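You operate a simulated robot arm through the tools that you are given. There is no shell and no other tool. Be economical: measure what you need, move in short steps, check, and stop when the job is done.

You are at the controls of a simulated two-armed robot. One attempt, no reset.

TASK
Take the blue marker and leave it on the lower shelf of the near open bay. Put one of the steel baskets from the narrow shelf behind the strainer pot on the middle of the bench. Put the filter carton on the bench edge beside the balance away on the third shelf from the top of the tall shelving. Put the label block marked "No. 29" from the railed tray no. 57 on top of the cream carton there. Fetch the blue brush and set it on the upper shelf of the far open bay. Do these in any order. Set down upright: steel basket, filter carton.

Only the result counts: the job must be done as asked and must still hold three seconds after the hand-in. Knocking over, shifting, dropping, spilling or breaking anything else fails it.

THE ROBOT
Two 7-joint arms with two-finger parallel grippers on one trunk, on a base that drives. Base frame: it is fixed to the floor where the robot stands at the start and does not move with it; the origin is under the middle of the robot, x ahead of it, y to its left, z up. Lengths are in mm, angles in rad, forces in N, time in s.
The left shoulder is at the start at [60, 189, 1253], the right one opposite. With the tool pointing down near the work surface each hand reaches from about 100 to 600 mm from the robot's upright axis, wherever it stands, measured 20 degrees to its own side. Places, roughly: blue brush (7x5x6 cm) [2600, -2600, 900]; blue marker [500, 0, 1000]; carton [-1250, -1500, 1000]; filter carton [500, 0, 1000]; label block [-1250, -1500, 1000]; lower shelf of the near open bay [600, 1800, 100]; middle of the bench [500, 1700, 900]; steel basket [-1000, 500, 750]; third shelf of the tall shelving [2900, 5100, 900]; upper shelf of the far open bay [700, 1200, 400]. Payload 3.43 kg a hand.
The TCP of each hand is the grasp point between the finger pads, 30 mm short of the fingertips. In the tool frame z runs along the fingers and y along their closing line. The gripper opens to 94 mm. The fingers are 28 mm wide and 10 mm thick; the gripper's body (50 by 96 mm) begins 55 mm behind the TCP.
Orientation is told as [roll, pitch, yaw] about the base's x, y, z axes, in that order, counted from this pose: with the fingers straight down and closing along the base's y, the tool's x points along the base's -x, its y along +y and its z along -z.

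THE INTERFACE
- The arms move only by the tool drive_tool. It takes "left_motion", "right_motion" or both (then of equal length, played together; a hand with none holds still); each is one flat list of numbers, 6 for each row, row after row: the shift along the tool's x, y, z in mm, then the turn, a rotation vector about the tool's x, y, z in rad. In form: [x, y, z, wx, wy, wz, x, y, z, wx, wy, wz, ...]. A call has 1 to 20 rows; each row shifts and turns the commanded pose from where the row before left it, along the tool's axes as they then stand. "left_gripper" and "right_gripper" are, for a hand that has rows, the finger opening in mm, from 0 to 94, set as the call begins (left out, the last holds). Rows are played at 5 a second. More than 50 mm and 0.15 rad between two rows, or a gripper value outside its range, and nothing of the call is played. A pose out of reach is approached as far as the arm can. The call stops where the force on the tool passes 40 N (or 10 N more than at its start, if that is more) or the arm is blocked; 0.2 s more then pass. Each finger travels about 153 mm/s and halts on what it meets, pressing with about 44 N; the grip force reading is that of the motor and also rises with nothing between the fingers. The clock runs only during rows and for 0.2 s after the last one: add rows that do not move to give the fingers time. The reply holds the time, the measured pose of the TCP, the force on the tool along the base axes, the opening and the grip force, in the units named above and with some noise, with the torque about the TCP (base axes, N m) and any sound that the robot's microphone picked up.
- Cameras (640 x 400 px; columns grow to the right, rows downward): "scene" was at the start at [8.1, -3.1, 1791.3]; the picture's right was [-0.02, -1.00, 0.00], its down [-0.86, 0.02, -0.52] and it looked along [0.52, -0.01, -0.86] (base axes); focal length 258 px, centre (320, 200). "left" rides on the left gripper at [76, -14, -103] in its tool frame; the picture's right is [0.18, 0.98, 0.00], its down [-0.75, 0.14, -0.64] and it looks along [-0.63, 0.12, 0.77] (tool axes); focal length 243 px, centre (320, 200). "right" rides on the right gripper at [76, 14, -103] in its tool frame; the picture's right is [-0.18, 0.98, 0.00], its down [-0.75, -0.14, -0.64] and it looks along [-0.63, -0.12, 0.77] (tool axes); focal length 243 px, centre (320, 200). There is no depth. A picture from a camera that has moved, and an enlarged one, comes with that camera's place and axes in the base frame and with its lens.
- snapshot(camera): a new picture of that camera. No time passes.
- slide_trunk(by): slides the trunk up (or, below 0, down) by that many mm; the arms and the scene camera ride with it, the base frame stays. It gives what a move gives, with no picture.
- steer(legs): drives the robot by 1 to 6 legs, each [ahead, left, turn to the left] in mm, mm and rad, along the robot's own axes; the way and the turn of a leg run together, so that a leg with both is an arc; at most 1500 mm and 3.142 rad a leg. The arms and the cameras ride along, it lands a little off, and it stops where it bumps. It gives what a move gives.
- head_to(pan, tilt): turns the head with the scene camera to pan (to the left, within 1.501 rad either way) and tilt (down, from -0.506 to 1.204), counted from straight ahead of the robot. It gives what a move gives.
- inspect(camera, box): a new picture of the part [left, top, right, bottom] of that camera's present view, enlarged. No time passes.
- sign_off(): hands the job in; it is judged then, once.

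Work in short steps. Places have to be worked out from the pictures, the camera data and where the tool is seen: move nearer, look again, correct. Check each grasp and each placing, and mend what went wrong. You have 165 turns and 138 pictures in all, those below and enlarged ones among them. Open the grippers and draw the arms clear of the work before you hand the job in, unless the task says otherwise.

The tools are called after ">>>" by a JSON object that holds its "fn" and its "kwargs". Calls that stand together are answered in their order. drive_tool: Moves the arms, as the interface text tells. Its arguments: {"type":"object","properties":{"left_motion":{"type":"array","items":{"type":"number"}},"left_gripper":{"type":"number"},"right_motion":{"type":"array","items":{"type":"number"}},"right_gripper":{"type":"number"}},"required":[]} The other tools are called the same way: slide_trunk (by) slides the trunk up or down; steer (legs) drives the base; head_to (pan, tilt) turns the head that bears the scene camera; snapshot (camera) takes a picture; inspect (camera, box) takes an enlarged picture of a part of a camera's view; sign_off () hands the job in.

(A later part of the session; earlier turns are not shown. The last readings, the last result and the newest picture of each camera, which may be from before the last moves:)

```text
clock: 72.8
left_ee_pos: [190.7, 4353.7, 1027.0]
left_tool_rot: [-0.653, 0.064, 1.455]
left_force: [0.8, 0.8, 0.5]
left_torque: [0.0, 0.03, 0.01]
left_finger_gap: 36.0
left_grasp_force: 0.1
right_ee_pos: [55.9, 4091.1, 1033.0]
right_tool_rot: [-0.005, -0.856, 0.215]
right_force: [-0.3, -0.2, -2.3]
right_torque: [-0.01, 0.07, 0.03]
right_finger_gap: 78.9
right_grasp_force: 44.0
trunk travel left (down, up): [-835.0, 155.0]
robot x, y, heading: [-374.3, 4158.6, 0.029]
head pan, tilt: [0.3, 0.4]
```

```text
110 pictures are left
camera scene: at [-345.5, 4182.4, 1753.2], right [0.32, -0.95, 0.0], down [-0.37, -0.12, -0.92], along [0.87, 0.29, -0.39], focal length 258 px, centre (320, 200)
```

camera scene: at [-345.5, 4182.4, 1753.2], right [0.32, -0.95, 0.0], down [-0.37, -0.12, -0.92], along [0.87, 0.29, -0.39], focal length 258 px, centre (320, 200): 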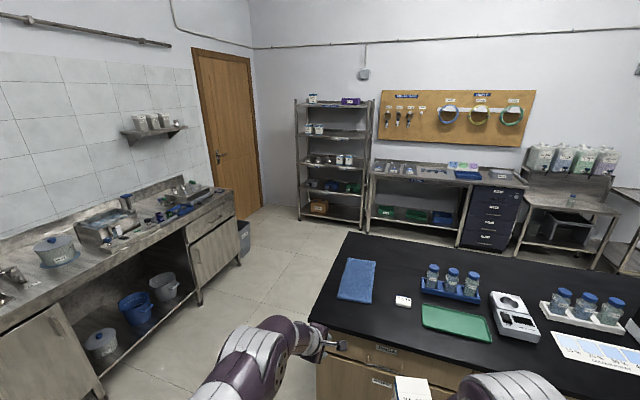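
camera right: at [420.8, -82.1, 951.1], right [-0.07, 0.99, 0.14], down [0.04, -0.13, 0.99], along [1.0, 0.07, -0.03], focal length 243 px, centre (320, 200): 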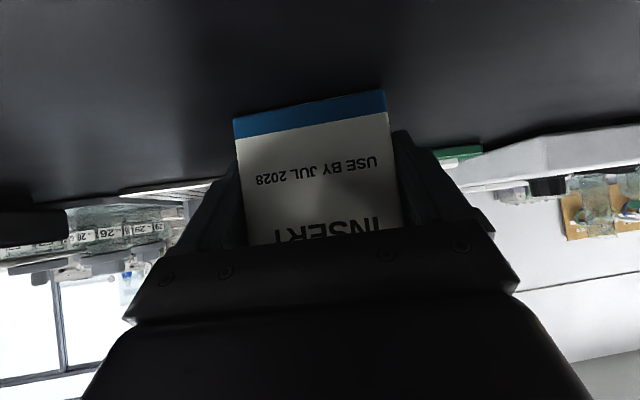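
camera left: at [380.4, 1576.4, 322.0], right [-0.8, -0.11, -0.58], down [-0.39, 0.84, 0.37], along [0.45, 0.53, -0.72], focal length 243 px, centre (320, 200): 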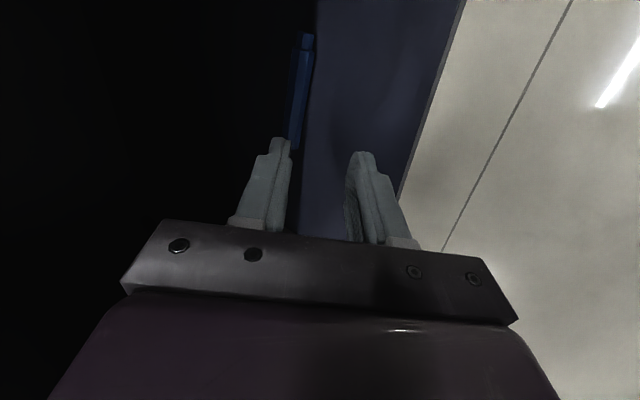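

The tall shelving faces me at x≈2730, y≈4600–5530; corridor between bench end (y≈4470) and counter (y≈5700). Strafe to y≈5080, then drive ahead.

>>> {"fn": "steer", "kwargs": {"legs": [[0, 0, -0.029], [0, 930, 0], [1200, 0, 0]]}}

>>> {"fn": "head_to", "kwargs": {"pan": 0.0, "tilt": 0.4}}

>>> {"fn": "snapshot", "kwargs": {"camera": "scene"}}

```text
clock: 83.7
left_ee_pos: [1411.4, 5249.2, 1025.8]
left_tool_rot: [-0.655, 0.064, 1.421]
left_force: [0.7, 0.8, 0.1]
left_torque: [-0.01, 0.02, 0.01]
left_finger_gap: 35.9
left_grasp_force: 0.1
right_ee_pos: [1268.7, 4992.2, 1033.7]
right_tool_rot: [-0.005, -0.855, 0.188]
right_force: [-0.8, -0.5, -3.2]
right_torque: [0.03, 0.06, 0.01]
right_finger_gap: 79.1
right_grasp_force: 43.9
trunk travel left (down, up): [-835.0, 155.0]
robot x, y, heading: [840.9, 5069.8, -0.005]
head pan, tilt: [0.3, 0.4]
```

```text
clock: 84.5
left_ee_pos: [1412.8, 5248.1, 1026.6]
left_tool_rot: [-0.654, 0.065, 1.423]
left_force: [-0.8, -0.6, 0.3]
left_torque: [-0.01, -0.01, 0.02]
left_finger_gap: 36.4
left_grasp_force: 0.1
right_ee_pos: [1270.2, 4991.4, 1033.4]
right_tool_rot: [-0.007, -0.853, 0.185]
right_force: [0.4, -0.4, -3.0]
right_torque: [-0.06, 0.05, 0.0]
right_finger_gap: 79.2
right_grasp_force: 44.6
trunk travel left (down, up): [-835.0, 155.0]
robot x, y, heading: [843.6, 5065.1, -0.006]
head pan, tilt: [0.0, 0.4]
```

```text
109 pictures are left
camera scene: at [875.5, 5067.2, 1753.3], right [-0.01, -1.0, 0.0], down [-0.39, 0.0, -0.92], along [0.92, -0.01, -0.39], focal length 258 px, centre (320, 200)
```

scene: 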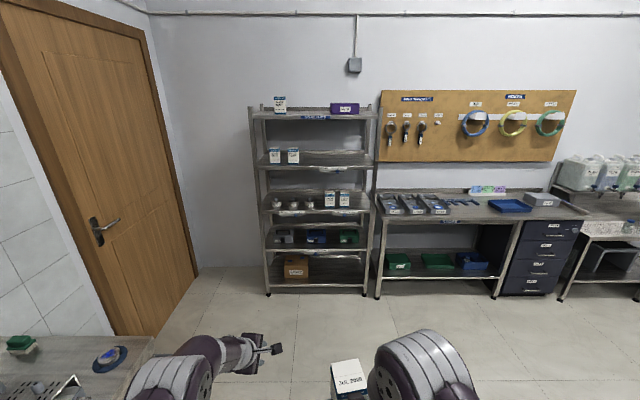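

Drive 900 closer and inspect the third shelf.

>>> {"fn": "steer", "kwargs": {"legs": [[950, 0, 0.006]]}}

>>> {"fn": "head_to", "kwargs": {"pan": 0.0, "tilt": 0.65}}

>>> {"fn": "snapshot", "kwargs": {"camera": "scene"}}

```text
clock: 89.5
left_ee_pos: [2371.8, 5263.1, 1027.4]
left_tool_rot: [-0.654, 0.066, 1.442]
left_force: [0.4, -0.2, -0.3]
left_torque: [-0.01, -0.01, -0.02]
left_finger_gap: 36.2
left_grasp_force: 0.1
right_ee_pos: [2233.3, 5002.6, 1033.8]
right_tool_rot: [-0.004, -0.855, 0.203]
right_force: [0.6, -0.5, -2.2]
right_torque: [0.0, 0.08, 0.0]
right_finger_gap: 79.5
right_grasp_force: 44.6
trunk travel left (down, up): [-835.0, 155.0]
robot x, y, heading: [1805.6, 5072.4, 0.014]
head pan, tilt: [0.0, 0.4]
```

```text
clock: 90.3
left_ee_pos: [2373.6, 5262.7, 1026.8]
left_tool_rot: [-0.653, 0.064, 1.441]
left_force: [0.8, -0.4, -0.8]
left_torque: [0.0, 0.0, -0.01]
left_finger_gap: 35.8
left_grasp_force: 0.1
right_ee_pos: [2233.2, 5001.9, 1033.1]
right_tool_rot: [-0.005, -0.854, 0.205]
right_force: [1.0, 0.7, -2.9]
right_torque: [-0.05, 0.04, 0.01]
right_finger_gap: 79.2
right_grasp_force: 43.9
trunk travel left (down, up): [-835.0, 155.0]
robot x, y, heading: [1808.0, 5074.1, 0.012]
head pan, tilt: [0.0, 0.649]
```

```text
108 pictures are left
camera scene: at [1833.9, 5070.4, 1730.8], right [0.01, -1.0, 0.0], down [-0.6, -0.01, -0.8], along [0.8, 0.01, -0.6], focal length 258 px, centre (320, 200)
```

scene: 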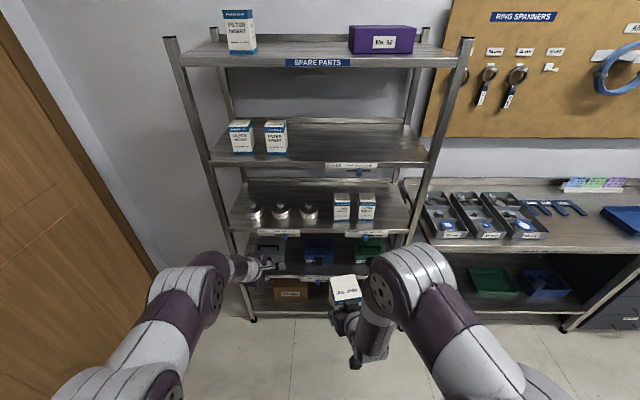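

Third shelf z≈860, front x≈2730; free space at its right end (y≈4650–4795). I tuck the left hand, square the carton's yaw, then shift the robot right 280 mm.

>>> {"fn": "drive_tool", "kwargs": {"left_motion": [0, 0, 0, -0.13, 0, 0, 0, 0, 0, -0.13, 0, 0, 0, 0, 0, -0.13, 0, 0, 0, 0, 0, -0.13, 0, 0, 0, 0, 0, -0.13, 0, 0, 0, 42, 0, 0, 0, 0, 0, 42, 0, 0, 0, 0, 0, 42, 0, 0, 0, 0, 0, 42, 0, 0, 0, 0, 0, 42, 0, 0, 0, 0, 0, 42, 0, 0, 0, 0], "right_motion": [0, 0, 0, 0.083, 0, 0.072, 0, 0, 0, 0.083, 0, 0.072, 0, 0, 0, 0, 0, 0, 0, 0, 0, 0, 0, 0, 0, 0, 0, 0, 0, 0, 0, 0, 0, 0, 0, 0, 0, 0, 0, 0, 0, 0, 0, 0, 0, 0, 0, 0, 0, 0, 0, 0, 0, 0, 0, 0, 0, 0, 0, 0, 0, 0, 0, 0, 0, 0]}}

>>> {"fn": "steer", "kwargs": {"legs": [[0, -285, -0.012], [250, 0, 0]]}}

>>> {"fn": "snapshot", "kwargs": {"camera": "scene"}}

>>> {"fn": "snapshot", "kwargs": {"camera": "right"}}

```text
clock: 92.7
left_ee_pos: [2122.7, 5292.8, 1025.4]
left_tool_rot: [-0.004, 0.065, 1.44]
left_force: [0.5, -0.6, -0.2]
left_torque: [0.02, -0.02, 0.04]
left_finger_gap: 36.1
left_grasp_force: 0.0
right_ee_pos: [2233.4, 5001.6, 1033.1]
right_tool_rot: [-0.005, -0.857, -0.014]
right_force: [0.5, 0.5, -3.4]
right_torque: [-0.01, 0.09, 0.0]
right_finger_gap: 78.8
right_grasp_force: 44.0
trunk travel left (down, up): [-835.0, 155.0]
robot x, y, heading: [1803.9, 5068.2, 0.014]
head pan, tilt: [0.0, 0.649]
```

```text
clock: 96.1
left_ee_pos: [2378.6, 4999.5, 1025.9]
left_tool_rot: [-0.003, 0.066, 1.42]
left_force: [0.3, 0.2, 0.0]
left_torque: [0.0, -0.01, 0.01]
left_finger_gap: 35.8
left_grasp_force: 0.1
right_ee_pos: [2485.0, 4706.3, 1033.5]
right_tool_rot: [-0.005, -0.856, -0.032]
right_force: [-0.1, -0.2, -2.2]
right_torque: [-0.02, 0.05, -0.01]
right_finger_gap: 79.2
right_grasp_force: 44.1
trunk travel left (down, up): [-835.0, 155.0]
robot x, y, heading: [2060.7, 4782.6, -0.002]
head pan, tilt: [0.0, 0.649]
```

```text
107 pictures are left
camera scene: at [2084.3, 4781.2, 1730.8], right [-0.01, -1.0, 0.0], down [-0.6, 0.0, -0.8], along [0.8, 0.0, -0.6], focal length 258 px, centre (320, 200)
```

scene: 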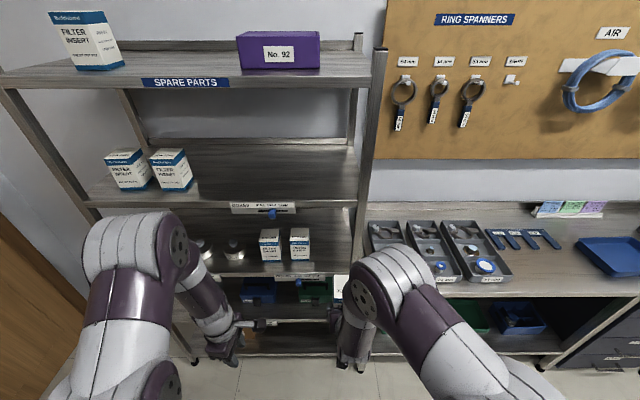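

```text
106 pictures are left
camera right: at [2357.8, 4725.1, 1042.7], right [0.16, 0.98, 0.14], down [0.0, -0.14, 0.99], along [0.99, -0.15, -0.03], focal length 243 px, centre (320, 200)
```

right: 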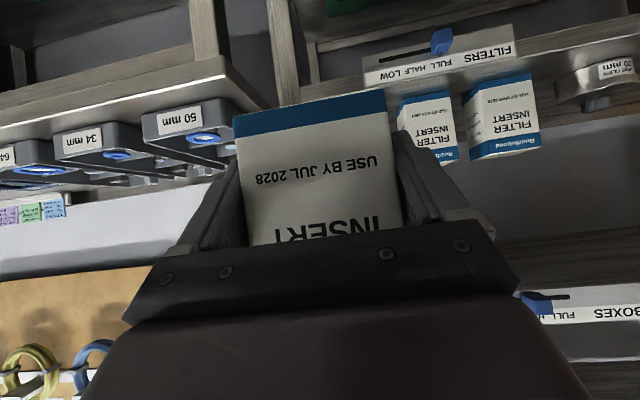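

Third shelf label reads FILTERS; free slot y≈4668–4834. Move robot 140 forward, then reach in with the carton at y≈4752, 50 mm above the shelf.

>>> {"fn": "steer", "kwargs": {"legs": [[140, 0, 0]]}}

>>> {"fn": "drive_tool", "kwargs": {"right_motion": [-12.1, 9.1, 35, 0, 0, 0, -12.1, 9.1, 35, 0, 0, 0, -12.1, 9.1, 35, 0, 0, 0, -12.1, 9.1, 35, 0, 0, 0, -12.1, 9.1, 35, 0, 0, 0, 0, 0, 0, 0, 0, 0]}}

>>> {"fn": "snapshot", "kwargs": {"camera": "right"}}

>>> {"fn": "snapshot", "kwargs": {"camera": "scene"}}

```text
clock: 97.5
left_ee_pos: [2520.0, 4998.8, 1025.7]
left_tool_rot: [-0.004, 0.064, 1.425]
left_force: [0.5, 0.1, -0.2]
left_torque: [-0.01, -0.02, -0.01]
left_finger_gap: 35.9
left_grasp_force: 0.1
right_ee_pos: [2625.8, 4707.0, 1033.2]
right_tool_rot: [-0.006, -0.857, -0.031]
right_force: [0.4, 0.5, -2.3]
right_torque: [-0.02, 0.05, 0.01]
right_finger_gap: 78.8
right_grasp_force: 44.6
trunk travel left (down, up): [-835.0, 155.0]
robot x, y, heading: [2200.1, 4779.7, -0.006]
head pan, tilt: [0.0, 0.649]
```

```text
clock: 98.9
left_ee_pos: [2522.2, 4998.6, 1025.8]
left_tool_rot: [-0.005, 0.064, 1.426]
left_force: [-0.8, 0.0, 0.0]
left_torque: [-0.01, 0.02, -0.02]
left_finger_gap: 36.1
left_grasp_force: 0.1
right_ee_pos: [2800.2, 4745.7, 963.2]
right_tool_rot: [-0.006, -0.855, -0.029]
right_force: [-0.1, 0.1, -1.9]
right_torque: [0.0, 0.05, -0.01]
right_finger_gap: 78.8
right_grasp_force: 43.8
trunk travel left (down, up): [-835.0, 155.0]
robot x, y, heading: [2202.5, 4784.9, -0.002]
head pan, tilt: [0.0, 0.649]
```

```text
105 pictures are left
camera right: at [2674.4, 4764.3, 972.6], right [0.15, 0.98, 0.14], down [0.01, -0.14, 0.99], along [0.99, -0.15, -0.03], focal length 243 px, centre (320, 200)
```

right: 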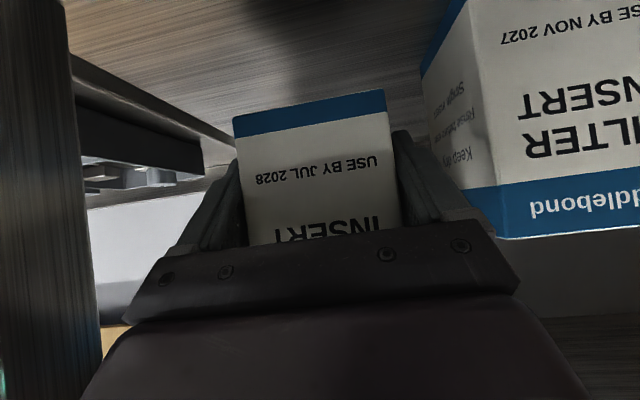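

```text
104 pictures are left
camera scene: at [2227.1, 4780.7, 1730.8], right [0.0, -1.0, 0.0], down [-0.6, 0.0, -0.8], along [0.8, 0.0, -0.6], focal length 258 px, centre (320, 200)
```

scene: 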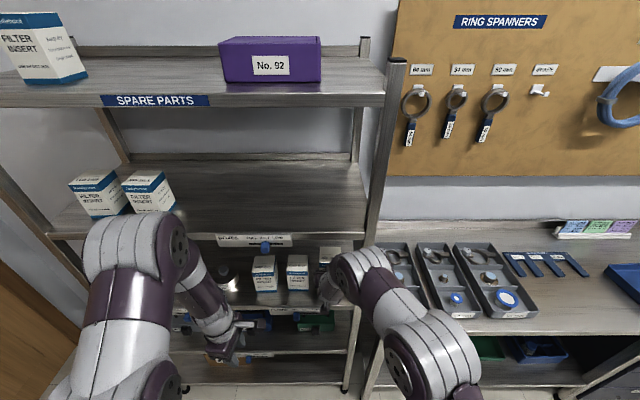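

Aligned. Advance 25 mm, lower 45 mm, then creep down to contact.

>>> {"fn": "drive_tool", "kwargs": {"right_motion": [-16.4, 0, 18.9, 0, 0, 0, 11.3, 0, 9.8, 0, 0, 0, 11.3, 0, 9.8, 0, 0, 0, 11.3, 0, 9.8, 0, 0, 0, 3, 0, 2.6, 0, 0, 0, 3, 0, 2.6, 0, 0, 0, 2.3, 0, 2, 0, 0, 0, 0, 0, 0, 0, 0, 0]}}

>>> {"fn": "snapshot", "kwargs": {"camera": "right"}}

```text
clock: 100.4
left_ee_pos: [2519.8, 4998.4, 1026.4]
left_tool_rot: [-0.006, 0.064, 1.425]
left_force: [-0.1, -0.6, -0.1]
left_torque: [0.03, 0.02, 0.0]
left_finger_gap: 36.2
left_grasp_force: 0.1
right_ee_pos: [2830.6, 4747.5, 921.3]
right_tool_rot: [0.002, -0.879, -0.037]
right_force: [-8.5, -2.9, 22.5]
right_torque: [-0.24, 0.73, 0.06]
right_finger_gap: 79.0
right_grasp_force: 43.7
trunk travel left (down, up): [-835.0, 155.0]
robot x, y, heading: [2201.8, 4782.3, -0.002]
head pan, tilt: [0.0, 0.649]
stopped in row 7 (right hand): the force on the tool passed its limit at 40 N (the readings are from after the stop); the commanded pose is now the measured one
```

```text
103 pictures are left
camera right: at [2704.7, 4766.3, 927.0], right [0.15, 0.98, 0.14], down [-0.02, -0.14, 0.99], along [0.99, -0.15, 0.0], focal length 243 px, centre (320, 200)
```

right: 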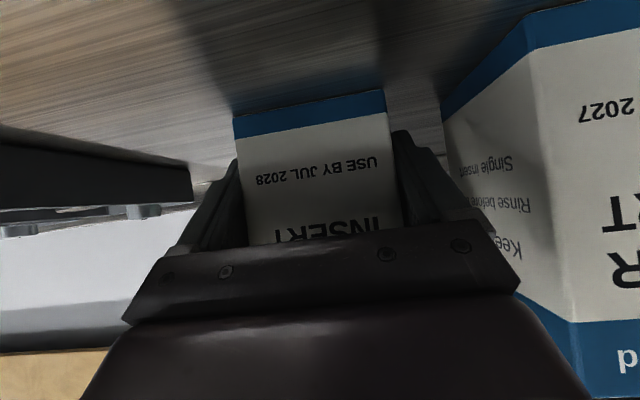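

Contact at z≈921. I relieve the pressure (restore pitch), then open the fingers.

>>> {"fn": "drive_tool", "kwargs": {"right_motion": [-1, 0, -0.8, 0, 0.02, 0, 0, 0, 0, 0, 0, 0]}}

>>> {"fn": "drive_tool", "kwargs": {"right_motion": [0, 0, 0, 0, 0, 0, 0, 0, 0, 0, 0, 0], "right_gripper": 92}}

>>> {"fn": "snapshot", "kwargs": {"camera": "right"}}

```text
clock: 101.0
left_ee_pos: [2521.5, 4999.1, 1026.8]
left_tool_rot: [-0.005, 0.065, 1.427]
left_force: [0.4, 0.2, 0.2]
left_torque: [-0.02, -0.01, 0.0]
left_finger_gap: 36.0
left_grasp_force: 0.1
right_ee_pos: [2831.3, 4748.1, 920.0]
right_tool_rot: [0.002, -0.856, -0.037]
right_force: [7.0, 1.3, 13.4]
right_torque: [0.03, -1.23, 0.05]
right_finger_gap: 79.0
right_grasp_force: 44.1
trunk travel left (down, up): [-835.0, 155.0]
robot x, y, heading: [2207.3, 4785.5, -0.002]
head pan, tilt: [0.0, 0.649]
```

```text
clock: 101.6
left_ee_pos: [2521.7, 4998.6, 1025.4]
left_tool_rot: [-0.002, 0.065, 1.426]
left_force: [0.4, 0.1, -0.2]
left_torque: [0.0, -0.01, 0.0]
left_finger_gap: 36.1
left_grasp_force: 0.1
right_ee_pos: [2829.8, 4747.4, 917.4]
right_tool_rot: [-0.001, -0.849, -0.035]
right_force: [-0.1, -0.3, 0.4]
right_torque: [0.0, -0.02, -0.03]
right_finger_gap: 91.9
right_grasp_force: 0.0
trunk travel left (down, up): [-835.0, 155.0]
robot x, y, heading: [2201.1, 4783.0, -0.006]
head pan, tilt: [0.0, 0.649]
```

```text
102 pictures are left
camera right: at [2703.4, 4765.5, 927.8], right [0.16, 0.98, 0.14], down [0.01, -0.14, 0.99], along [0.99, -0.15, -0.03], focal length 243 px, centre (320, 200)
```

right: 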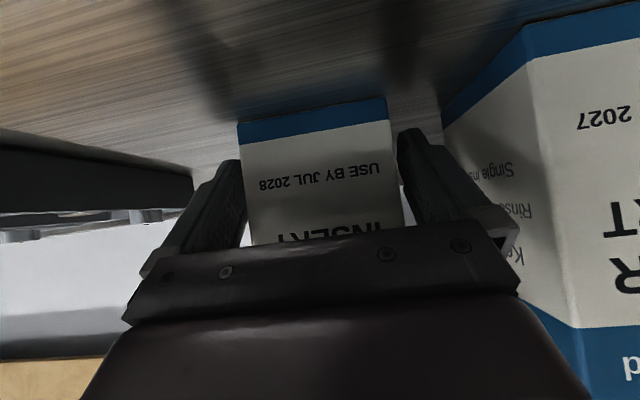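

Released and upright. Withdraw along the tool axis and check.

>>> {"fn": "drive_tool", "kwargs": {"right_motion": [0, 0, -20, 0, 0, 0, 0, 0, -35, 0, 0, 0, 5, 0, -38, 0, 0, 0, 10, 0, -38, 0, 0, 0, 10, 0, -38, 0, 0, 0, 0, 0, 0, 0, 0, 0]}}

>>> {"fn": "inspect", "kwargs": {"camera": "scene", "box": [200, 200, 440, 350]}}

```text
clock: 103.0
left_ee_pos: [2521.7, 4998.5, 1024.8]
left_tool_rot: [-0.001, 0.063, 1.424]
left_force: [0.7, -0.2, 0.8]
left_torque: [-0.01, -0.01, 0.01]
left_finger_gap: 35.8
left_grasp_force: 0.0
right_ee_pos: [2689.6, 4751.8, 1011.4]
right_tool_rot: [0.0, -0.851, -0.035]
right_force: [0.0, 0.0, -0.1]
right_torque: [-0.02, 0.02, 0.02]
right_finger_gap: 92.0
right_grasp_force: 0.0
trunk travel left (down, up): [-835.0, 155.0]
robot x, y, heading: [2196.2, 4779.8, -0.001]
head pan, tilt: [0.0, 0.649]
```

```text
2.67 times, centred on (320, 275) of scene
camera zoom: at [2228.9, 4780.6, 1730.8], right [0.0, -1.0, 0.0], down [-0.61, 0.0, -0.8], along [0.8, 0.0, -0.61], focal length 688 px, centre (320, 0)
```

zoom: 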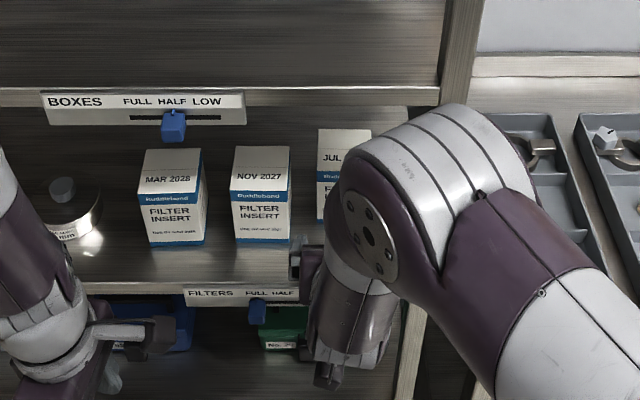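

Filter carton is placed beside its kin. Next the brush: back off and travel down the far-side aisle toward -y.

>>> {"fn": "steer", "kwargs": {"legs": [[-450, 0, 0], [0, -1500, 0]]}}

>>> {"fn": "head_to", "kwargs": {"pan": -1.3, "tilt": 0.4}}

>>> {"fn": "snapshot", "kwargs": {"camera": "scene"}}

```text
clock: 112.8
left_ee_pos: [2079.3, 3491.9, 1024.9]
left_tool_rot: [-0.004, 0.065, 1.45]
left_force: [-0.5, -0.6, 0.0]
left_torque: [0.0, -0.01, 0.02]
left_finger_gap: 35.7
left_grasp_force: 0.0
right_ee_pos: [2251.2, 3249.8, 1012.5]
right_tool_rot: [-0.001, -0.851, -0.014]
right_force: [-0.5, -0.3, -0.7]
right_torque: [-0.02, 0.0, -0.04]
right_finger_gap: 92.3
right_grasp_force: 0.0
trunk travel left (down, up): [-835.0, 155.0]
robot x, y, heading: [1763.6, 3268.9, 0.018]
head pan, tilt: [0.0, 0.649]
```

```text
clock: 114.3
left_ee_pos: [2079.5, 3493.3, 1024.6]
left_tool_rot: [-0.002, 0.065, 1.449]
left_force: [0.6, 0.1, -0.1]
left_torque: [0.02, 0.01, -0.01]
left_finger_gap: 36.1
left_grasp_force: 0.1
right_ee_pos: [2251.8, 3249.7, 1012.0]
right_tool_rot: [0.001, -0.852, -0.015]
right_force: [0.1, 1.1, 0.2]
right_torque: [0.01, 0.0, 0.0]
right_finger_gap: 92.2
right_grasp_force: 0.1
trunk travel left (down, up): [-835.0, 155.0]
robot x, y, heading: [1764.3, 3269.0, 0.02]
head pan, tilt: [-1.3, 0.4]
```

```text
100 pictures are left
camera scene: at [1729.9, 3177.5, 1753.3], right [-0.96, -0.29, 0.0], down [-0.11, 0.37, -0.92], along [0.26, -0.88, -0.39], focal length 258 px, centre (320, 200)
```

scene: 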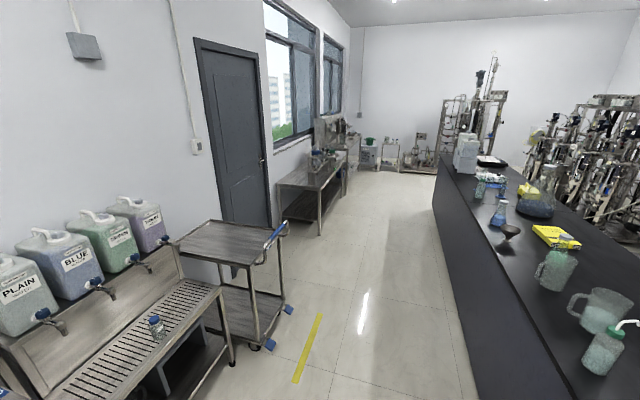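

A cart stands at x≥2400 (y 1600–2050); at x≈1690 I clear it. Continue -y 4.2 m with a heading correction.

>>> {"fn": "steer", "kwargs": {"legs": [[-70, 0, -0.022], [0, -1500, 0], [0, -1500, 0], [0, -1000, 0]]}}

>>> {"fn": "head_to", "kwargs": {"pan": -0.8, "tilt": 0.45}}

>>> {"fn": "snapshot", "kwargs": {"camera": "scene"}}

```text
clock: 134.3
left_ee_pos: [1857.5, -559.5, 1024.9]
left_tool_rot: [-0.005, 0.065, 1.38]
left_force: [0.9, 0.7, -0.8]
left_torque: [0.01, -0.01, 0.03]
left_finger_gap: 36.0
left_grasp_force: 0.1
right_ee_pos: [2012.5, -814.2, 1010.9]
right_tool_rot: [0.001, -0.853, -0.081]
right_force: [0.4, 0.0, 0.3]
right_torque: [0.0, 0.02, -0.04]
right_finger_gap: 91.9
right_grasp_force: 0.1
trunk travel left (down, up): [-835.0, 155.0]
robot x, y, heading: [1528.0, -765.2, -0.051]
head pan, tilt: [-1.3, 0.4]
```

```text
clock: 135.2
left_ee_pos: [1857.4, -560.2, 1027.3]
left_tool_rot: [-0.005, 0.063, 1.38]
left_force: [0.1, 0.2, -0.3]
left_torque: [-0.03, 0.03, -0.02]
left_finger_gap: 36.2
left_grasp_force: 0.1
right_ee_pos: [2012.9, -812.9, 1010.9]
right_tool_rot: [-0.001, -0.854, -0.081]
right_force: [0.6, -0.9, 0.3]
right_torque: [-0.01, -0.04, -0.02]
right_finger_gap: 91.9
right_grasp_force: 0.1
trunk travel left (down, up): [-835.0, 155.0]
robot x, y, heading: [1529.3, -760.4, -0.048]
head pan, tilt: [-0.799, 0.45]
```

```text
99 pictures are left
camera scene: at [1528.4, -828.9, 1748.7], right [-0.75, -0.66, 0.0], down [-0.29, 0.33, -0.9], along [0.59, -0.68, -0.44], focal length 258 px, centre (320, 200)
```

scene: 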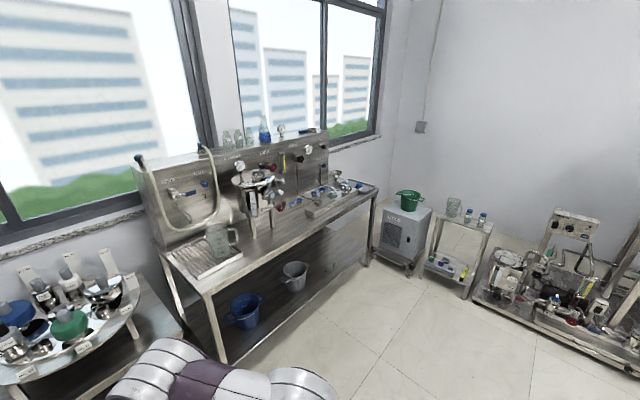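

The brush should project near (355,187), on the right end of the steel table. Inspect there.

>>> {"fn": "inspect", "kwargs": {"camera": "scene", "box": [220, 150, 400, 262]}}

```text
3.56 times, centred on (310, 206) of scene
camera zoom: at [1528.4, -828.9, 1748.7], right [-0.75, -0.66, 0.0], down [-0.29, 0.33, -0.9], along [0.59, -0.68, -0.44], focal length 917 px, centre (356, 179)
```

zoom: 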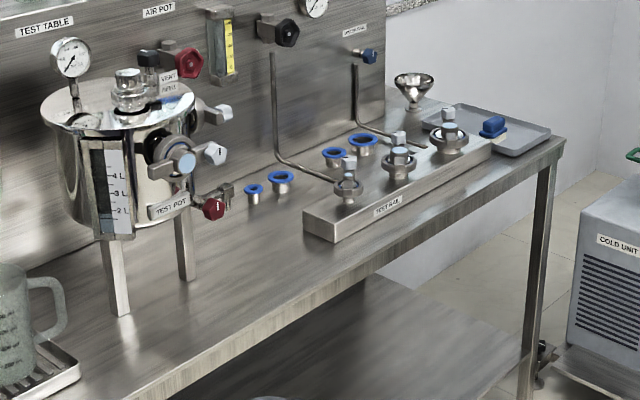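

Blue brush is on the grey tray at ≈(2581,-2526), table front x≈2415. Drive to stand before it with the right hand.

>>> {"fn": "steer", "kwargs": {"legs": [[0, 0, 0.048], [0, -1500, 0], [0, -60, 0], [330, 0, 0]]}}

>>> {"fn": "head_to", "kwargs": {"pan": -0.2, "tilt": 0.85}}

>>> {"fn": "snapshot", "kwargs": {"camera": "scene"}}

```text
clock: 145.5
left_ee_pos: [2168.8, -2137.3, 1026.2]
left_tool_rot: [-0.004, 0.064, 1.417]
left_force: [0.3, 0.6, 0.3]
left_torque: [-0.01, 0.01, 0.02]
left_finger_gap: 36.1
left_grasp_force: 0.2
right_ee_pos: [2333.9, -2386.2, 1012.8]
right_tool_rot: [0.001, -0.853, -0.045]
right_force: [0.4, -0.7, -0.5]
right_torque: [0.0, -0.02, 0.0]
right_finger_gap: 92.2
right_grasp_force: 0.1
trunk travel left (down, up): [-835.0, 155.0]
robot x, y, heading: [1845.4, -2350.2, -0.015]
head pan, tilt: [-0.799, 0.45]
```

```text
clock: 146.5
left_ee_pos: [2169.1, -2137.2, 1026.3]
left_tool_rot: [-0.002, 0.064, 1.414]
left_force: [-0.1, -0.1, -0.4]
left_torque: [0.01, 0.03, -0.01]
left_finger_gap: 36.0
left_grasp_force: 0.1
right_ee_pos: [2332.1, -2385.3, 1012.4]
right_tool_rot: [0.001, -0.852, -0.046]
right_force: [0.0, 0.4, -0.6]
right_torque: [0.02, 0.01, 0.02]
right_finger_gap: 92.0
right_grasp_force: 0.1
trunk travel left (down, up): [-835.0, 155.0]
robot x, y, heading: [1851.7, -2353.2, -0.012]
head pan, tilt: [-0.201, 0.85]
```

```text
97 pictures are left
camera scene: at [1862.7, -2368.1, 1714.3], right [-0.21, -0.98, 0.0], down [-0.73, 0.16, -0.66], along [0.65, -0.14, -0.75], focal length 258 px, centre (320, 200)
```

scene: 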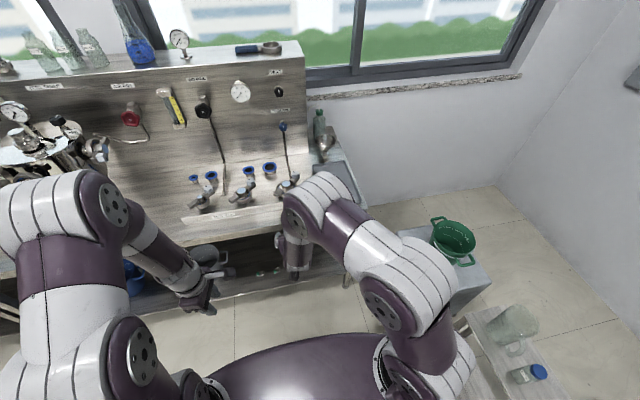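

The arm hides the tray; use the right hand camera.

>>> {"fn": "snapshot", "kwargs": {"camera": "right"}}

```text
96 pictures are left
camera right: at [2207.5, -2365.9, 1021.2], right [0.17, 0.98, 0.14], down [0.01, -0.14, 0.99], along [0.99, -0.16, -0.03], focal length 243 px, centre (320, 200)
```

right: 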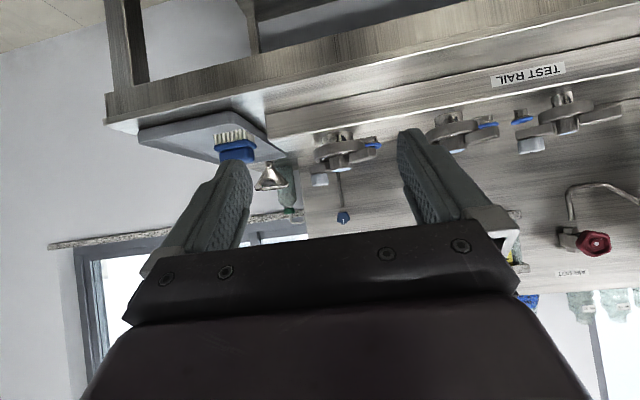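

>>> {"fn": "inspect", "kwargs": {"camera": "right", "box": [100, 80, 340, 230]}}

```text
2.67 times, centred on (220, 155) of right
camera zoom: at [2207.5, -2365.9, 1021.2], right [0.17, 0.98, 0.14], down [0.01, -0.14, 0.99], along [0.99, -0.16, -0.03], focal length 647 px, centre (587, 320)
```

zoom: 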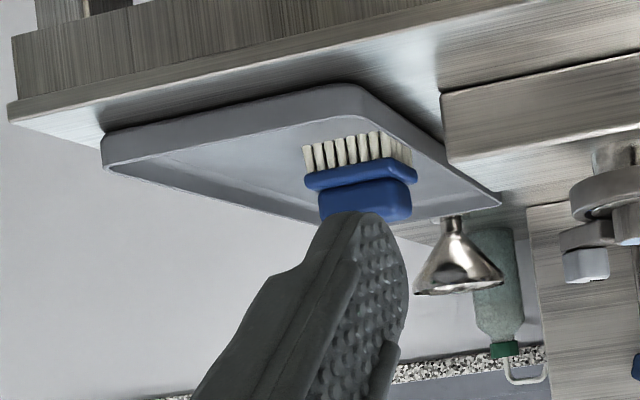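

I turn the right hand vertical, raise it and shift toward the brush for a view from above.

>>> {"fn": "drive_tool", "kwargs": {"right_motion": [0, 0, -10, 0, 0.1214, 0, 0, 0, -10, 0, 0.1214, 0, 0, 0, -10, 0, 0.1214, 0, 0, 0, -10, 0, 0.1214, 0, 0, 0, -10, 0, 0.1214, 0, 0, 0, -10, 0, 0.1214, 0, 0, 0, -10, 0, 0.1214, 0, 0, -33, 0, 0, 0, 0.01, 0, -33, 0, 0, 0, 0.01, 0, -33, 0, 0, 0, 0.01, 0, -33, 0, 0, 0, 0.01, 0, 0, 0, 0, 0, 0], "right_gripper": 94}}

>>> {"fn": "snapshot", "kwargs": {"camera": "right"}}

>>> {"fn": "snapshot", "kwargs": {"camera": "scene"}}

```text
clock: 149.1
left_ee_pos: [2169.9, -2136.0, 1026.3]
left_tool_rot: [-0.002, 0.065, 1.418]
left_force: [0.0, 0.0, 0.2]
left_torque: [0.01, 0.0, 0.03]
left_finger_gap: 35.8
left_grasp_force: 0.1
right_ee_pos: [2291.4, -2527.4, 1052.2]
right_tool_rot: [-0.029, -0.181, -0.092]
right_force: [-0.1, 0.2, 0.4]
right_torque: [0.0, 0.03, -0.02]
right_finger_gap: 94.0
right_grasp_force: 0.1
right hand out of reach, approached as far as the arm can: row 5, 6, 7
trunk travel left (down, up): [-835.0, 155.0]
robot x, y, heading: [1845.4, -2351.6, -0.014]
head pan, tilt: [-0.201, 0.85]
```

```text
94 pictures are left
camera right: at [2200.8, -2502.0, 1138.9], right [0.28, 0.96, 0.0], down [0.61, -0.18, 0.77], along [0.74, -0.21, -0.64], focal length 243 px, centre (320, 200)
```

right: 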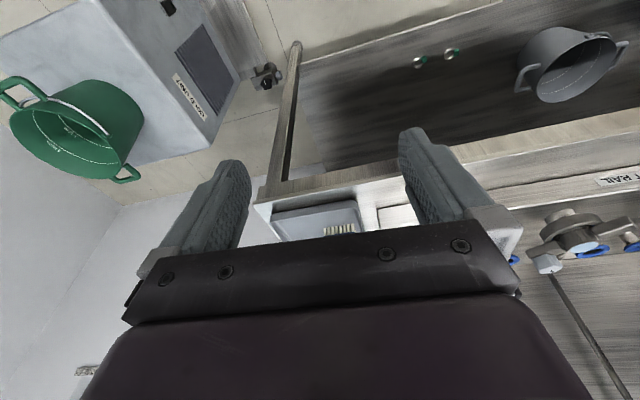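

```text
93 pictures are left
camera scene: at [1863.6, -2367.2, 1714.2], right [-0.21, -0.98, 0.0], down [-0.73, 0.16, -0.66], along [0.64, -0.14, -0.75], focal length 258 px, centre (320, 200)
```

scene: 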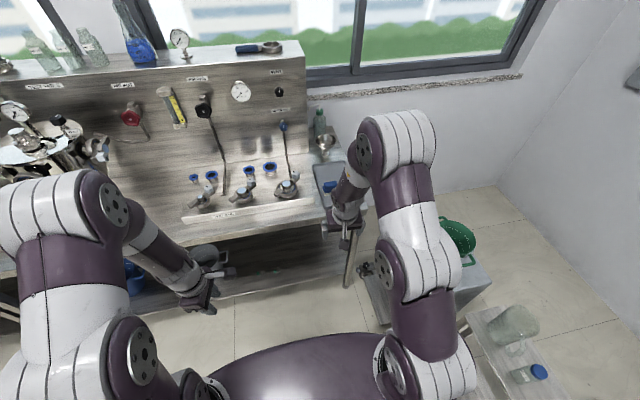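

>>> {"fn": "inspect", "kwargs": {"camera": "scene", "box": [260, 130, 420, 230]}}

```text
4.00 times, centred on (340, 180) of scene
camera zoom: at [1863.6, -2367.2, 1714.2], right [-0.21, -0.98, 0.0], down [-0.73, 0.16, -0.66], along [0.64, -0.14, -0.75], focal length 1032 px, centre (240, 280)
```

zoom: 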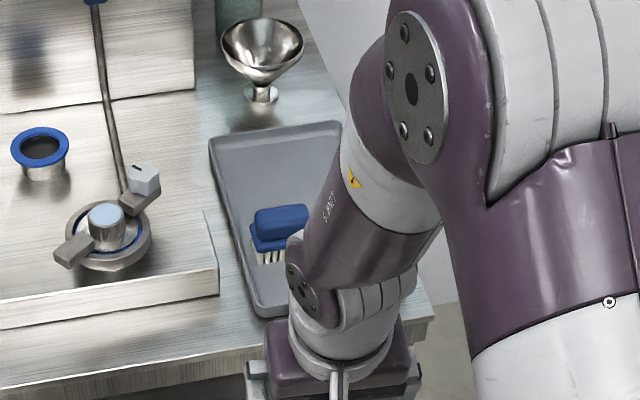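

Triangulated: tray floor z≈862, brush centre ≈(2640,-2583), ~57 mm wide along y, 70 along x. I pitch the hand to -0.85 again and bring the robot closer (170 ahead, 45 right).

>>> {"fn": "drive_tool", "kwargs": {"right_motion": [0, 0, 0, 0, -0.134, 0, 0, 0, 0, 0, -0.134, 0, 0, 0, 0, 0, -0.134, 0, 0, 0, 0, 0, -0.134, 0, 0, 0, 0, 0, -0.134, 0, 0, 0, 0, 0, 0, 0], "right_gripper": 76}}

>>> {"fn": "steer", "kwargs": {"legs": [[0, -45, 0.0], [165, 0, 0]]}}

>>> {"fn": "snapshot", "kwargs": {"camera": "right"}}

```text
clock: 150.5
left_ee_pos: [2168.2, -2137.3, 1026.6]
left_tool_rot: [-0.004, 0.065, 1.417]
left_force: [0.2, 1.0, -1.1]
left_torque: [0.01, -0.02, -0.03]
left_finger_gap: 35.7
left_grasp_force: 0.1
right_ee_pos: [2293.5, -2535.8, 1056.3]
right_tool_rot: [-0.083, -0.701, -0.063]
right_force: [-0.2, -0.2, 0.0]
right_torque: [0.0, 0.01, -0.01]
right_finger_gap: 75.9
right_grasp_force: 0.0
right hand out of reach, approached as far as the arm can: row 2, 5
trunk travel left (down, up): [-835.0, 155.0]
robot x, y, heading: [1846.3, -2351.6, -0.01]
head pan, tilt: [-0.201, 0.85]
```

```text
clock: 152.4
left_ee_pos: [2331.6, -2183.1, 1026.1]
left_tool_rot: [-0.002, 0.066, 1.417]
left_force: [-0.5, -0.1, 0.1]
left_torque: [0.0, -0.01, 0.02]
left_finger_gap: 36.1
left_grasp_force: 0.1
right_ee_pos: [2456.0, -2581.8, 1055.7]
right_tool_rot: [-0.084, -0.702, -0.063]
right_force: [0.5, 0.8, 0.2]
right_torque: [-0.02, 0.01, 0.0]
right_finger_gap: 76.1
right_grasp_force: 0.0
trunk travel left (down, up): [-835.0, 155.0]
robot x, y, heading: [2007.8, -2397.2, -0.013]
head pan, tilt: [-0.201, 0.85]
```

```text
91 pictures are left
camera right: at [2334.6, -2550.7, 1083.9], right [0.26, 0.97, 0.06], down [0.15, -0.1, 0.98], along [0.96, -0.24, -0.17], focal length 243 px, centre (320, 200)
```

right: 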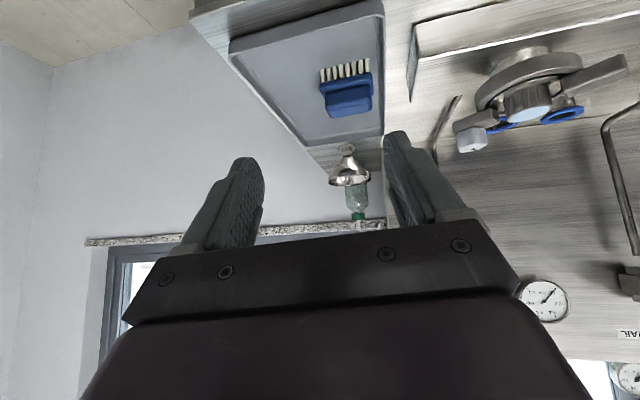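

Brush block ≈67 mm along y at y -2545…-2612, x≈2606–2655. I level the closing axis, open to 88 and approach partway.

>>> {"fn": "drive_tool", "kwargs": {"right_motion": [-20.5, 14, 0, -0.0765, 0, 0, -20.5, 12, 0, 0, 0, 0, 0, 0, 40, 0, 0, 0, 0, 0, 40, 0, 0, 0, 0, 0, 40, 0, 0, 0, 0, 0, 0, 0, 0, 0], "right_gripper": 88}}

>>> {"fn": "snapshot", "kwargs": {"camera": "right"}}

```text
clock: 153.8
left_ee_pos: [2332.3, -2184.2, 1025.8]
left_tool_rot: [-0.002, 0.066, 1.418]
left_force: [-0.1, -0.7, 0.5]
left_torque: [0.0, 0.0, -0.03]
left_finger_gap: 36.2
left_grasp_force: 0.1
right_ee_pos: [2566.6, -2567.0, 989.3]
right_tool_rot: [-0.005, -0.7, -0.062]
right_force: [-0.9, 0.4, -0.2]
right_torque: [-0.01, 0.02, 0.0]
right_finger_gap: 88.2
right_grasp_force: 0.1
trunk travel left (down, up): [-835.0, 155.0]
robot x, y, heading: [2012.4, -2397.2, -0.016]
head pan, tilt: [-0.201, 0.85]
```

```text
90 pictures are left
camera right: at [2443.8, -2542.5, 1017.8], right [0.21, 0.97, 0.11], down [0.15, -0.15, 0.98], along [0.97, -0.19, -0.18], focal length 243 px, centre (320, 200)
```

right: 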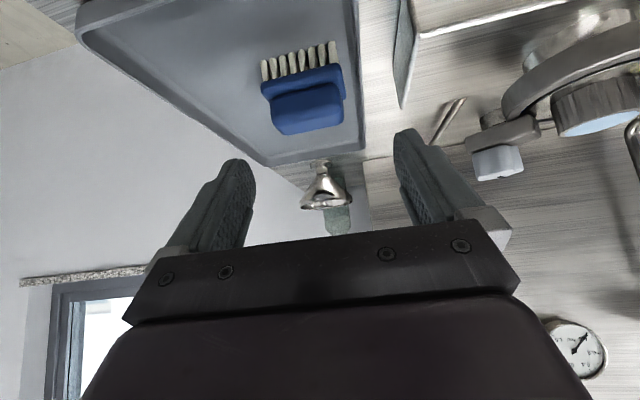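

Approach the final ~97 mm with a 7 mm lateral correction.

>>> {"fn": "drive_tool", "kwargs": {"right_motion": [0, -7, 20, 0, 0, 0, 0, 0, 28, 0, 0, 0, 0, 0, 28, 0, 0, 0, 0, 0, 20, 0, 0, 0, 0, 0, 0, 0, 0, 0]}}

>>> {"fn": "snapshot", "kwargs": {"camera": "right"}}

```text
clock: 155.0
left_ee_pos: [2332.3, -2183.6, 1026.0]
left_tool_rot: [-0.004, 0.065, 1.418]
left_force: [-0.3, 0.0, -0.2]
left_torque: [0.01, 0.0, -0.01]
left_finger_gap: 36.2
left_grasp_force: 0.0
right_ee_pos: [2628.2, -2576.0, 913.7]
right_tool_rot: [-0.008, -0.7, -0.064]
right_force: [-0.5, 0.0, 0.6]
right_torque: [0.03, 0.03, 0.0]
right_finger_gap: 88.1
right_grasp_force: 0.2
trunk travel left (down, up): [-835.0, 155.0]
robot x, y, heading: [2010.8, -2401.2, -0.012]
head pan, tilt: [-0.201, 0.85]
```

```text
89 pictures are left
camera right: at [2506.2, -2552.8, 943.7], right [0.21, 0.97, 0.11], down [0.15, -0.15, 0.98], along [0.97, -0.19, -0.18], focal length 243 px, centre (320, 200)
```

right: 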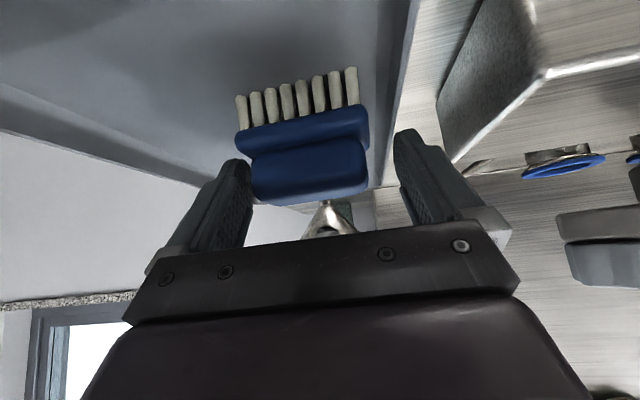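

Shift 5 mm toward -y to centre, then close.

>>> {"fn": "drive_tool", "kwargs": {"right_motion": [0, -5, 0, 0, 0, 0, 0, 0, 0, 0, 0, 0]}}

>>> {"fn": "drive_tool", "kwargs": {"right_motion": [0, 0, 0, 0, 0, 0, 0, 0, 0, 0, 0, 0, 0, 0, 0, 0, 0, 0], "right_gripper": 0}}

>>> {"fn": "snapshot", "kwargs": {"camera": "right"}}

```text
clock: 155.6
left_ee_pos: [2333.6, -2184.3, 1025.7]
left_tool_rot: [-0.004, 0.065, 1.417]
left_force: [-0.9, -0.1, 0.3]
left_torque: [-0.02, 0.04, -0.01]
left_finger_gap: 35.9
left_grasp_force: 0.1
right_ee_pos: [2629.3, -2579.2, 915.5]
right_tool_rot: [-0.007, -0.7, -0.063]
right_force: [-0.2, -0.6, -0.3]
right_torque: [-0.02, 0.0, 0.05]
right_finger_gap: 88.0
right_grasp_force: 0.0
trunk travel left (down, up): [-835.0, 155.0]
robot x, y, heading: [2011.8, -2394.1, -0.014]
head pan, tilt: [-0.201, 0.85]
```

```text
clock: 156.4
left_ee_pos: [2331.5, -2184.0, 1025.3]
left_tool_rot: [-0.002, 0.065, 1.418]
left_force: [-0.1, 0.0, -0.2]
left_torque: [0.01, -0.01, -0.02]
left_finger_gap: 36.1
left_grasp_force: 0.1
right_ee_pos: [2629.4, -2580.9, 916.2]
right_tool_rot: [-0.006, -0.7, -0.065]
right_force: [0.3, 0.9, 1.1]
right_torque: [0.04, 0.02, 0.0]
right_finger_gap: 68.0
right_grasp_force: 43.8
trunk travel left (down, up): [-835.0, 155.0]
robot x, y, heading: [2014.2, -2394.6, -0.017]
head pan, tilt: [-0.201, 0.85]
```

```text
88 pictures are left
camera right: at [2506.4, -2557.7, 944.2], right [0.21, 0.97, 0.11], down [0.15, -0.15, 0.98], along [0.97, -0.19, -0.18], focal length 243 px, centre (320, 200)
```

right: 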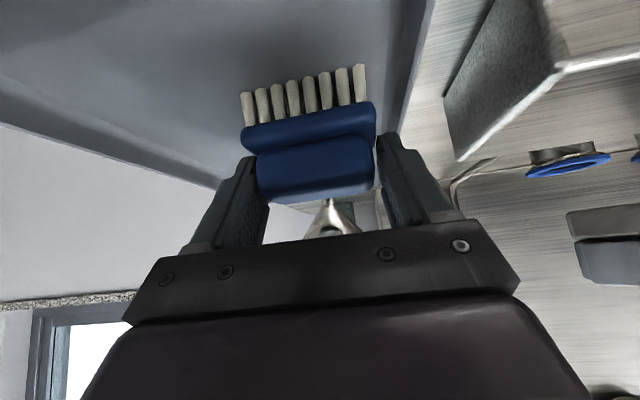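

Brush gripped (68 mm). Lift it, back away, and go round the bench's -y end, then turn to face -x toward the railed-tray area.

>>> {"fn": "drive_tool", "kwargs": {"right_motion": [-21.5, 0, -25.5, 0, 0, 0, -21.5, 0, -25.5, 0, 0, 0, -21.5, 0, -25.5, 0, 0, 0, -21.5, 0, -25.5, 0, 0, 0, 0, 0, 0, 0, 0, 0]}}

>>> {"fn": "steer", "kwargs": {"legs": [[-500, 0, 0.015], [0, 400, 0], [-1000, 0, 0]]}}

>>> {"fn": "steer", "kwargs": {"legs": [[0, 0, 1.57]]}}

>>> {"fn": "head_to", "kwargs": {"pan": 1.2, "tilt": 0.45}}

>>> {"fn": "snapshot", "kwargs": {"camera": "scene"}}

```text
clock: 157.6
left_ee_pos: [2333.4, -2183.3, 1025.0]
left_tool_rot: [-0.001, 0.064, 1.417]
left_force: [0.2, 0.0, 0.2]
left_torque: [0.01, 0.0, 0.01]
left_finger_gap: 35.9
left_grasp_force: 0.1
right_ee_pos: [2627.8, -2577.2, 1048.3]
right_tool_rot: [-0.005, -0.7, -0.065]
right_force: [-0.7, -0.4, -0.6]
right_torque: [-0.01, -0.03, -0.03]
right_finger_gap: 67.7
right_grasp_force: 44.2
trunk travel left (down, up): [-835.0, 155.0]
robot x, y, heading: [2014.8, -2392.3, -0.012]
head pan, tilt: [-0.201, 0.85]
```

```text
clock: 167.5
left_ee_pos: [813.8, -1779.7, 1025.3]
left_tool_rot: [-0.003, 0.065, 1.446]
left_force: [-0.3, -1.2, 0.5]
left_torque: [0.01, 0.02, 0.0]
left_finger_gap: 36.3
left_grasp_force: 0.0
right_ee_pos: [1119.5, -2164.9, 1048.1]
right_tool_rot: [-0.008, -0.701, -0.037]
right_force: [-0.7, 0.9, -0.7]
right_torque: [0.02, 0.01, -0.03]
right_finger_gap: 67.3
right_grasp_force: 43.6
trunk travel left (down, up): [-835.0, 155.0]
robot x, y, heading: [501.1, -2004.7, 0.017]
head pan, tilt: [-0.201, 0.85]
```

```text
clock: 171.7
left_ee_pos: [282.2, -1681.2, 1026.8]
left_tool_rot: [-0.001, 0.065, 2.998]
left_force: [0.3, 0.5, -0.1]
left_torque: [-0.03, 0.02, 0.02]
left_finger_gap: 35.9
left_grasp_force: 0.1
right_ee_pos: [671.2, -1382.2, 1047.9]
right_tool_rot: [-0.01, -0.699, 1.515]
right_force: [-0.5, 0.6, -0.7]
right_torque: [-0.01, -0.01, 0.03]
right_finger_gap: 67.2
right_grasp_force: 44.0
trunk travel left (down, up): [-835.0, 155.0]
robot x, y, heading: [494.5, -2000.3, 1.564]
head pan, tilt: [-0.201, 0.85]
```

```text
clock: 173.2
left_ee_pos: [282.5, -1681.3, 1026.9]
left_tool_rot: [-0.002, 0.064, 2.998]
left_force: [-0.2, 0.0, 0.2]
left_torque: [0.05, 0.01, -0.01]
left_finger_gap: 35.8
left_grasp_force: 0.1
right_ee_pos: [672.8, -1383.4, 1048.5]
right_tool_rot: [-0.008, -0.698, 1.515]
right_force: [0.3, 0.1, -0.1]
right_torque: [0.0, 0.03, -0.01]
right_finger_gap: 67.1
right_grasp_force: 43.8
trunk travel left (down, up): [-835.0, 155.0]
robot x, y, heading: [498.1, -2003.2, 1.568]
head pan, tilt: [1.201, 0.45]
```

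```text
87 pictures are left
camera scene: at [411.8, -2029.7, 1748.6], right [0.37, 0.93, 0.0], down [0.41, -0.16, -0.9], along [-0.84, 0.33, -0.44], focal length 258 px, centre (320, 200)
```

scene: 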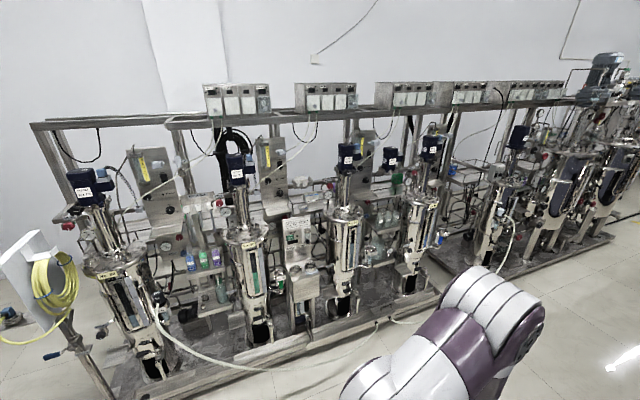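

Target area projects near (303,188). Inspect it.

>>> {"fn": "inspect", "kwargs": {"camera": "scene", "box": [170, 120, 430, 282]}}

```text
2.46 times, centred on (300, 201) of scene
camera zoom: at [411.8, -2029.7, 1748.6], right [0.37, 0.93, 0.0], down [0.41, -0.16, -0.9], along [-0.84, 0.33, -0.44], focal length 635 px, centre (369, 198)
```

zoom: 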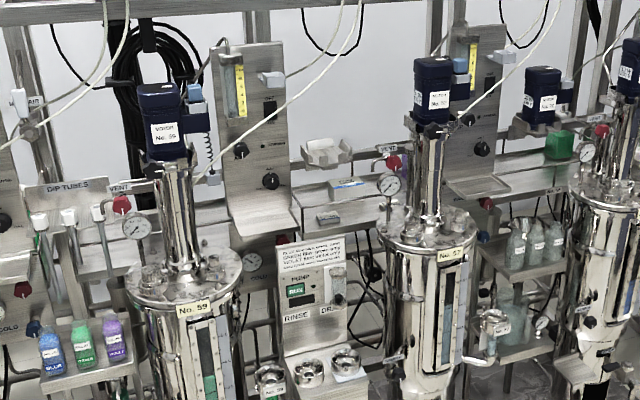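

Plates read No. 59 and No. 57; trays hang near No. 57. Turn to face -x and come nearer.

>>> {"fn": "steer", "kwargs": {"legs": [[0, 0, 1.57], [500, 0, 0], [0, -500, 0]]}}

>>> {"fn": "head_to", "kwargs": {"pan": 0.0, "tilt": 0.5}}

>>> {"fn": "snapshot", "kwargs": {"camera": "scene"}}

```text
clock: 182.5
left_ee_pos: [-317.5, -1719.6, 1025.6]
left_tool_rot: [-0.003, 0.065, -1.722]
left_force: [0.0, 0.4, -0.1]
left_torque: [-0.01, 0.0, -0.05]
left_finger_gap: 36.0
left_grasp_force: 0.1
right_ee_pos: [-613.8, -1327.4, 1047.4]
right_tool_rot: [-0.006, -0.701, 3.08]
right_force: [0.7, -0.9, -0.8]
right_torque: [0.02, -0.05, 0.0]
right_finger_gap: 67.0
right_grasp_force: 44.0
trunk travel left (down, up): [-835.0, 155.0]
robot x, y, heading: [3.6, -1505.4, 3.134]
head pan, tilt: [1.201, 0.45]
```

```text
clock: 183.9
left_ee_pos: [-317.5, -1719.3, 1024.4]
left_tool_rot: [-0.001, 0.065, -1.721]
left_force: [-0.4, -0.3, -0.2]
left_torque: [0.0, -0.01, -0.01]
left_finger_gap: 36.1
left_grasp_force: 0.0
right_ee_pos: [-614.1, -1325.9, 1048.3]
right_tool_rot: [-0.008, -0.701, 3.081]
right_force: [-0.6, 0.6, -1.0]
right_torque: [0.01, 0.01, 0.02]
right_finger_gap: 66.9
right_grasp_force: 43.7
trunk travel left (down, up): [-835.0, 155.0]
robot x, y, heading: [4.1, -1506.3, 3.131]
head pan, tilt: [0.0, 0.499]
```

```text
85 pictures are left
camera scene: at [-27.0, -1506.1, 1744.2], right [0.01, 1.0, 0.0], down [0.48, 0.0, -0.88], along [-0.88, 0.01, -0.48], focal length 258 px, centre (320, 200)
```

scene: 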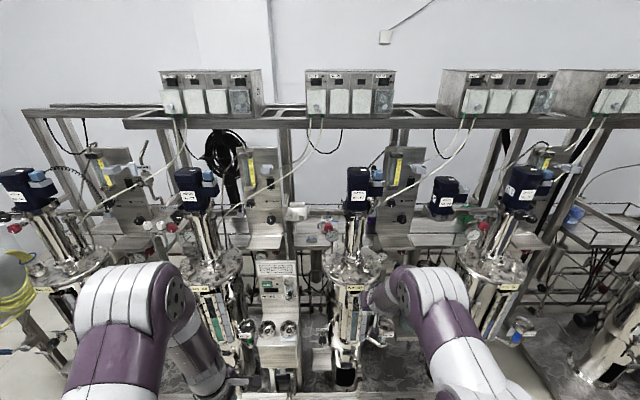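

>>> {"fn": "inspect", "kwargs": {"camera": "scene", "box": [230, 180, 390, 280]}}

```text
4.00 times, centred on (310, 230) of scene
camera zoom: at [-27.0, -1506.1, 1744.2], right [0.01, 1.0, 0.0], down [0.48, 0.0, -0.88], along [-0.88, 0.01, -0.48], focal length 1032 px, centre (360, 80)
```

zoom: 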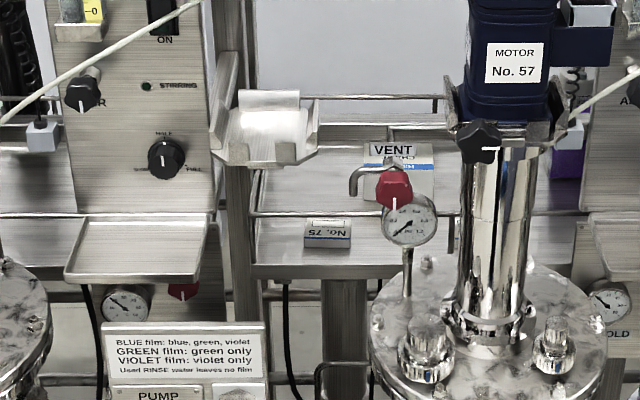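

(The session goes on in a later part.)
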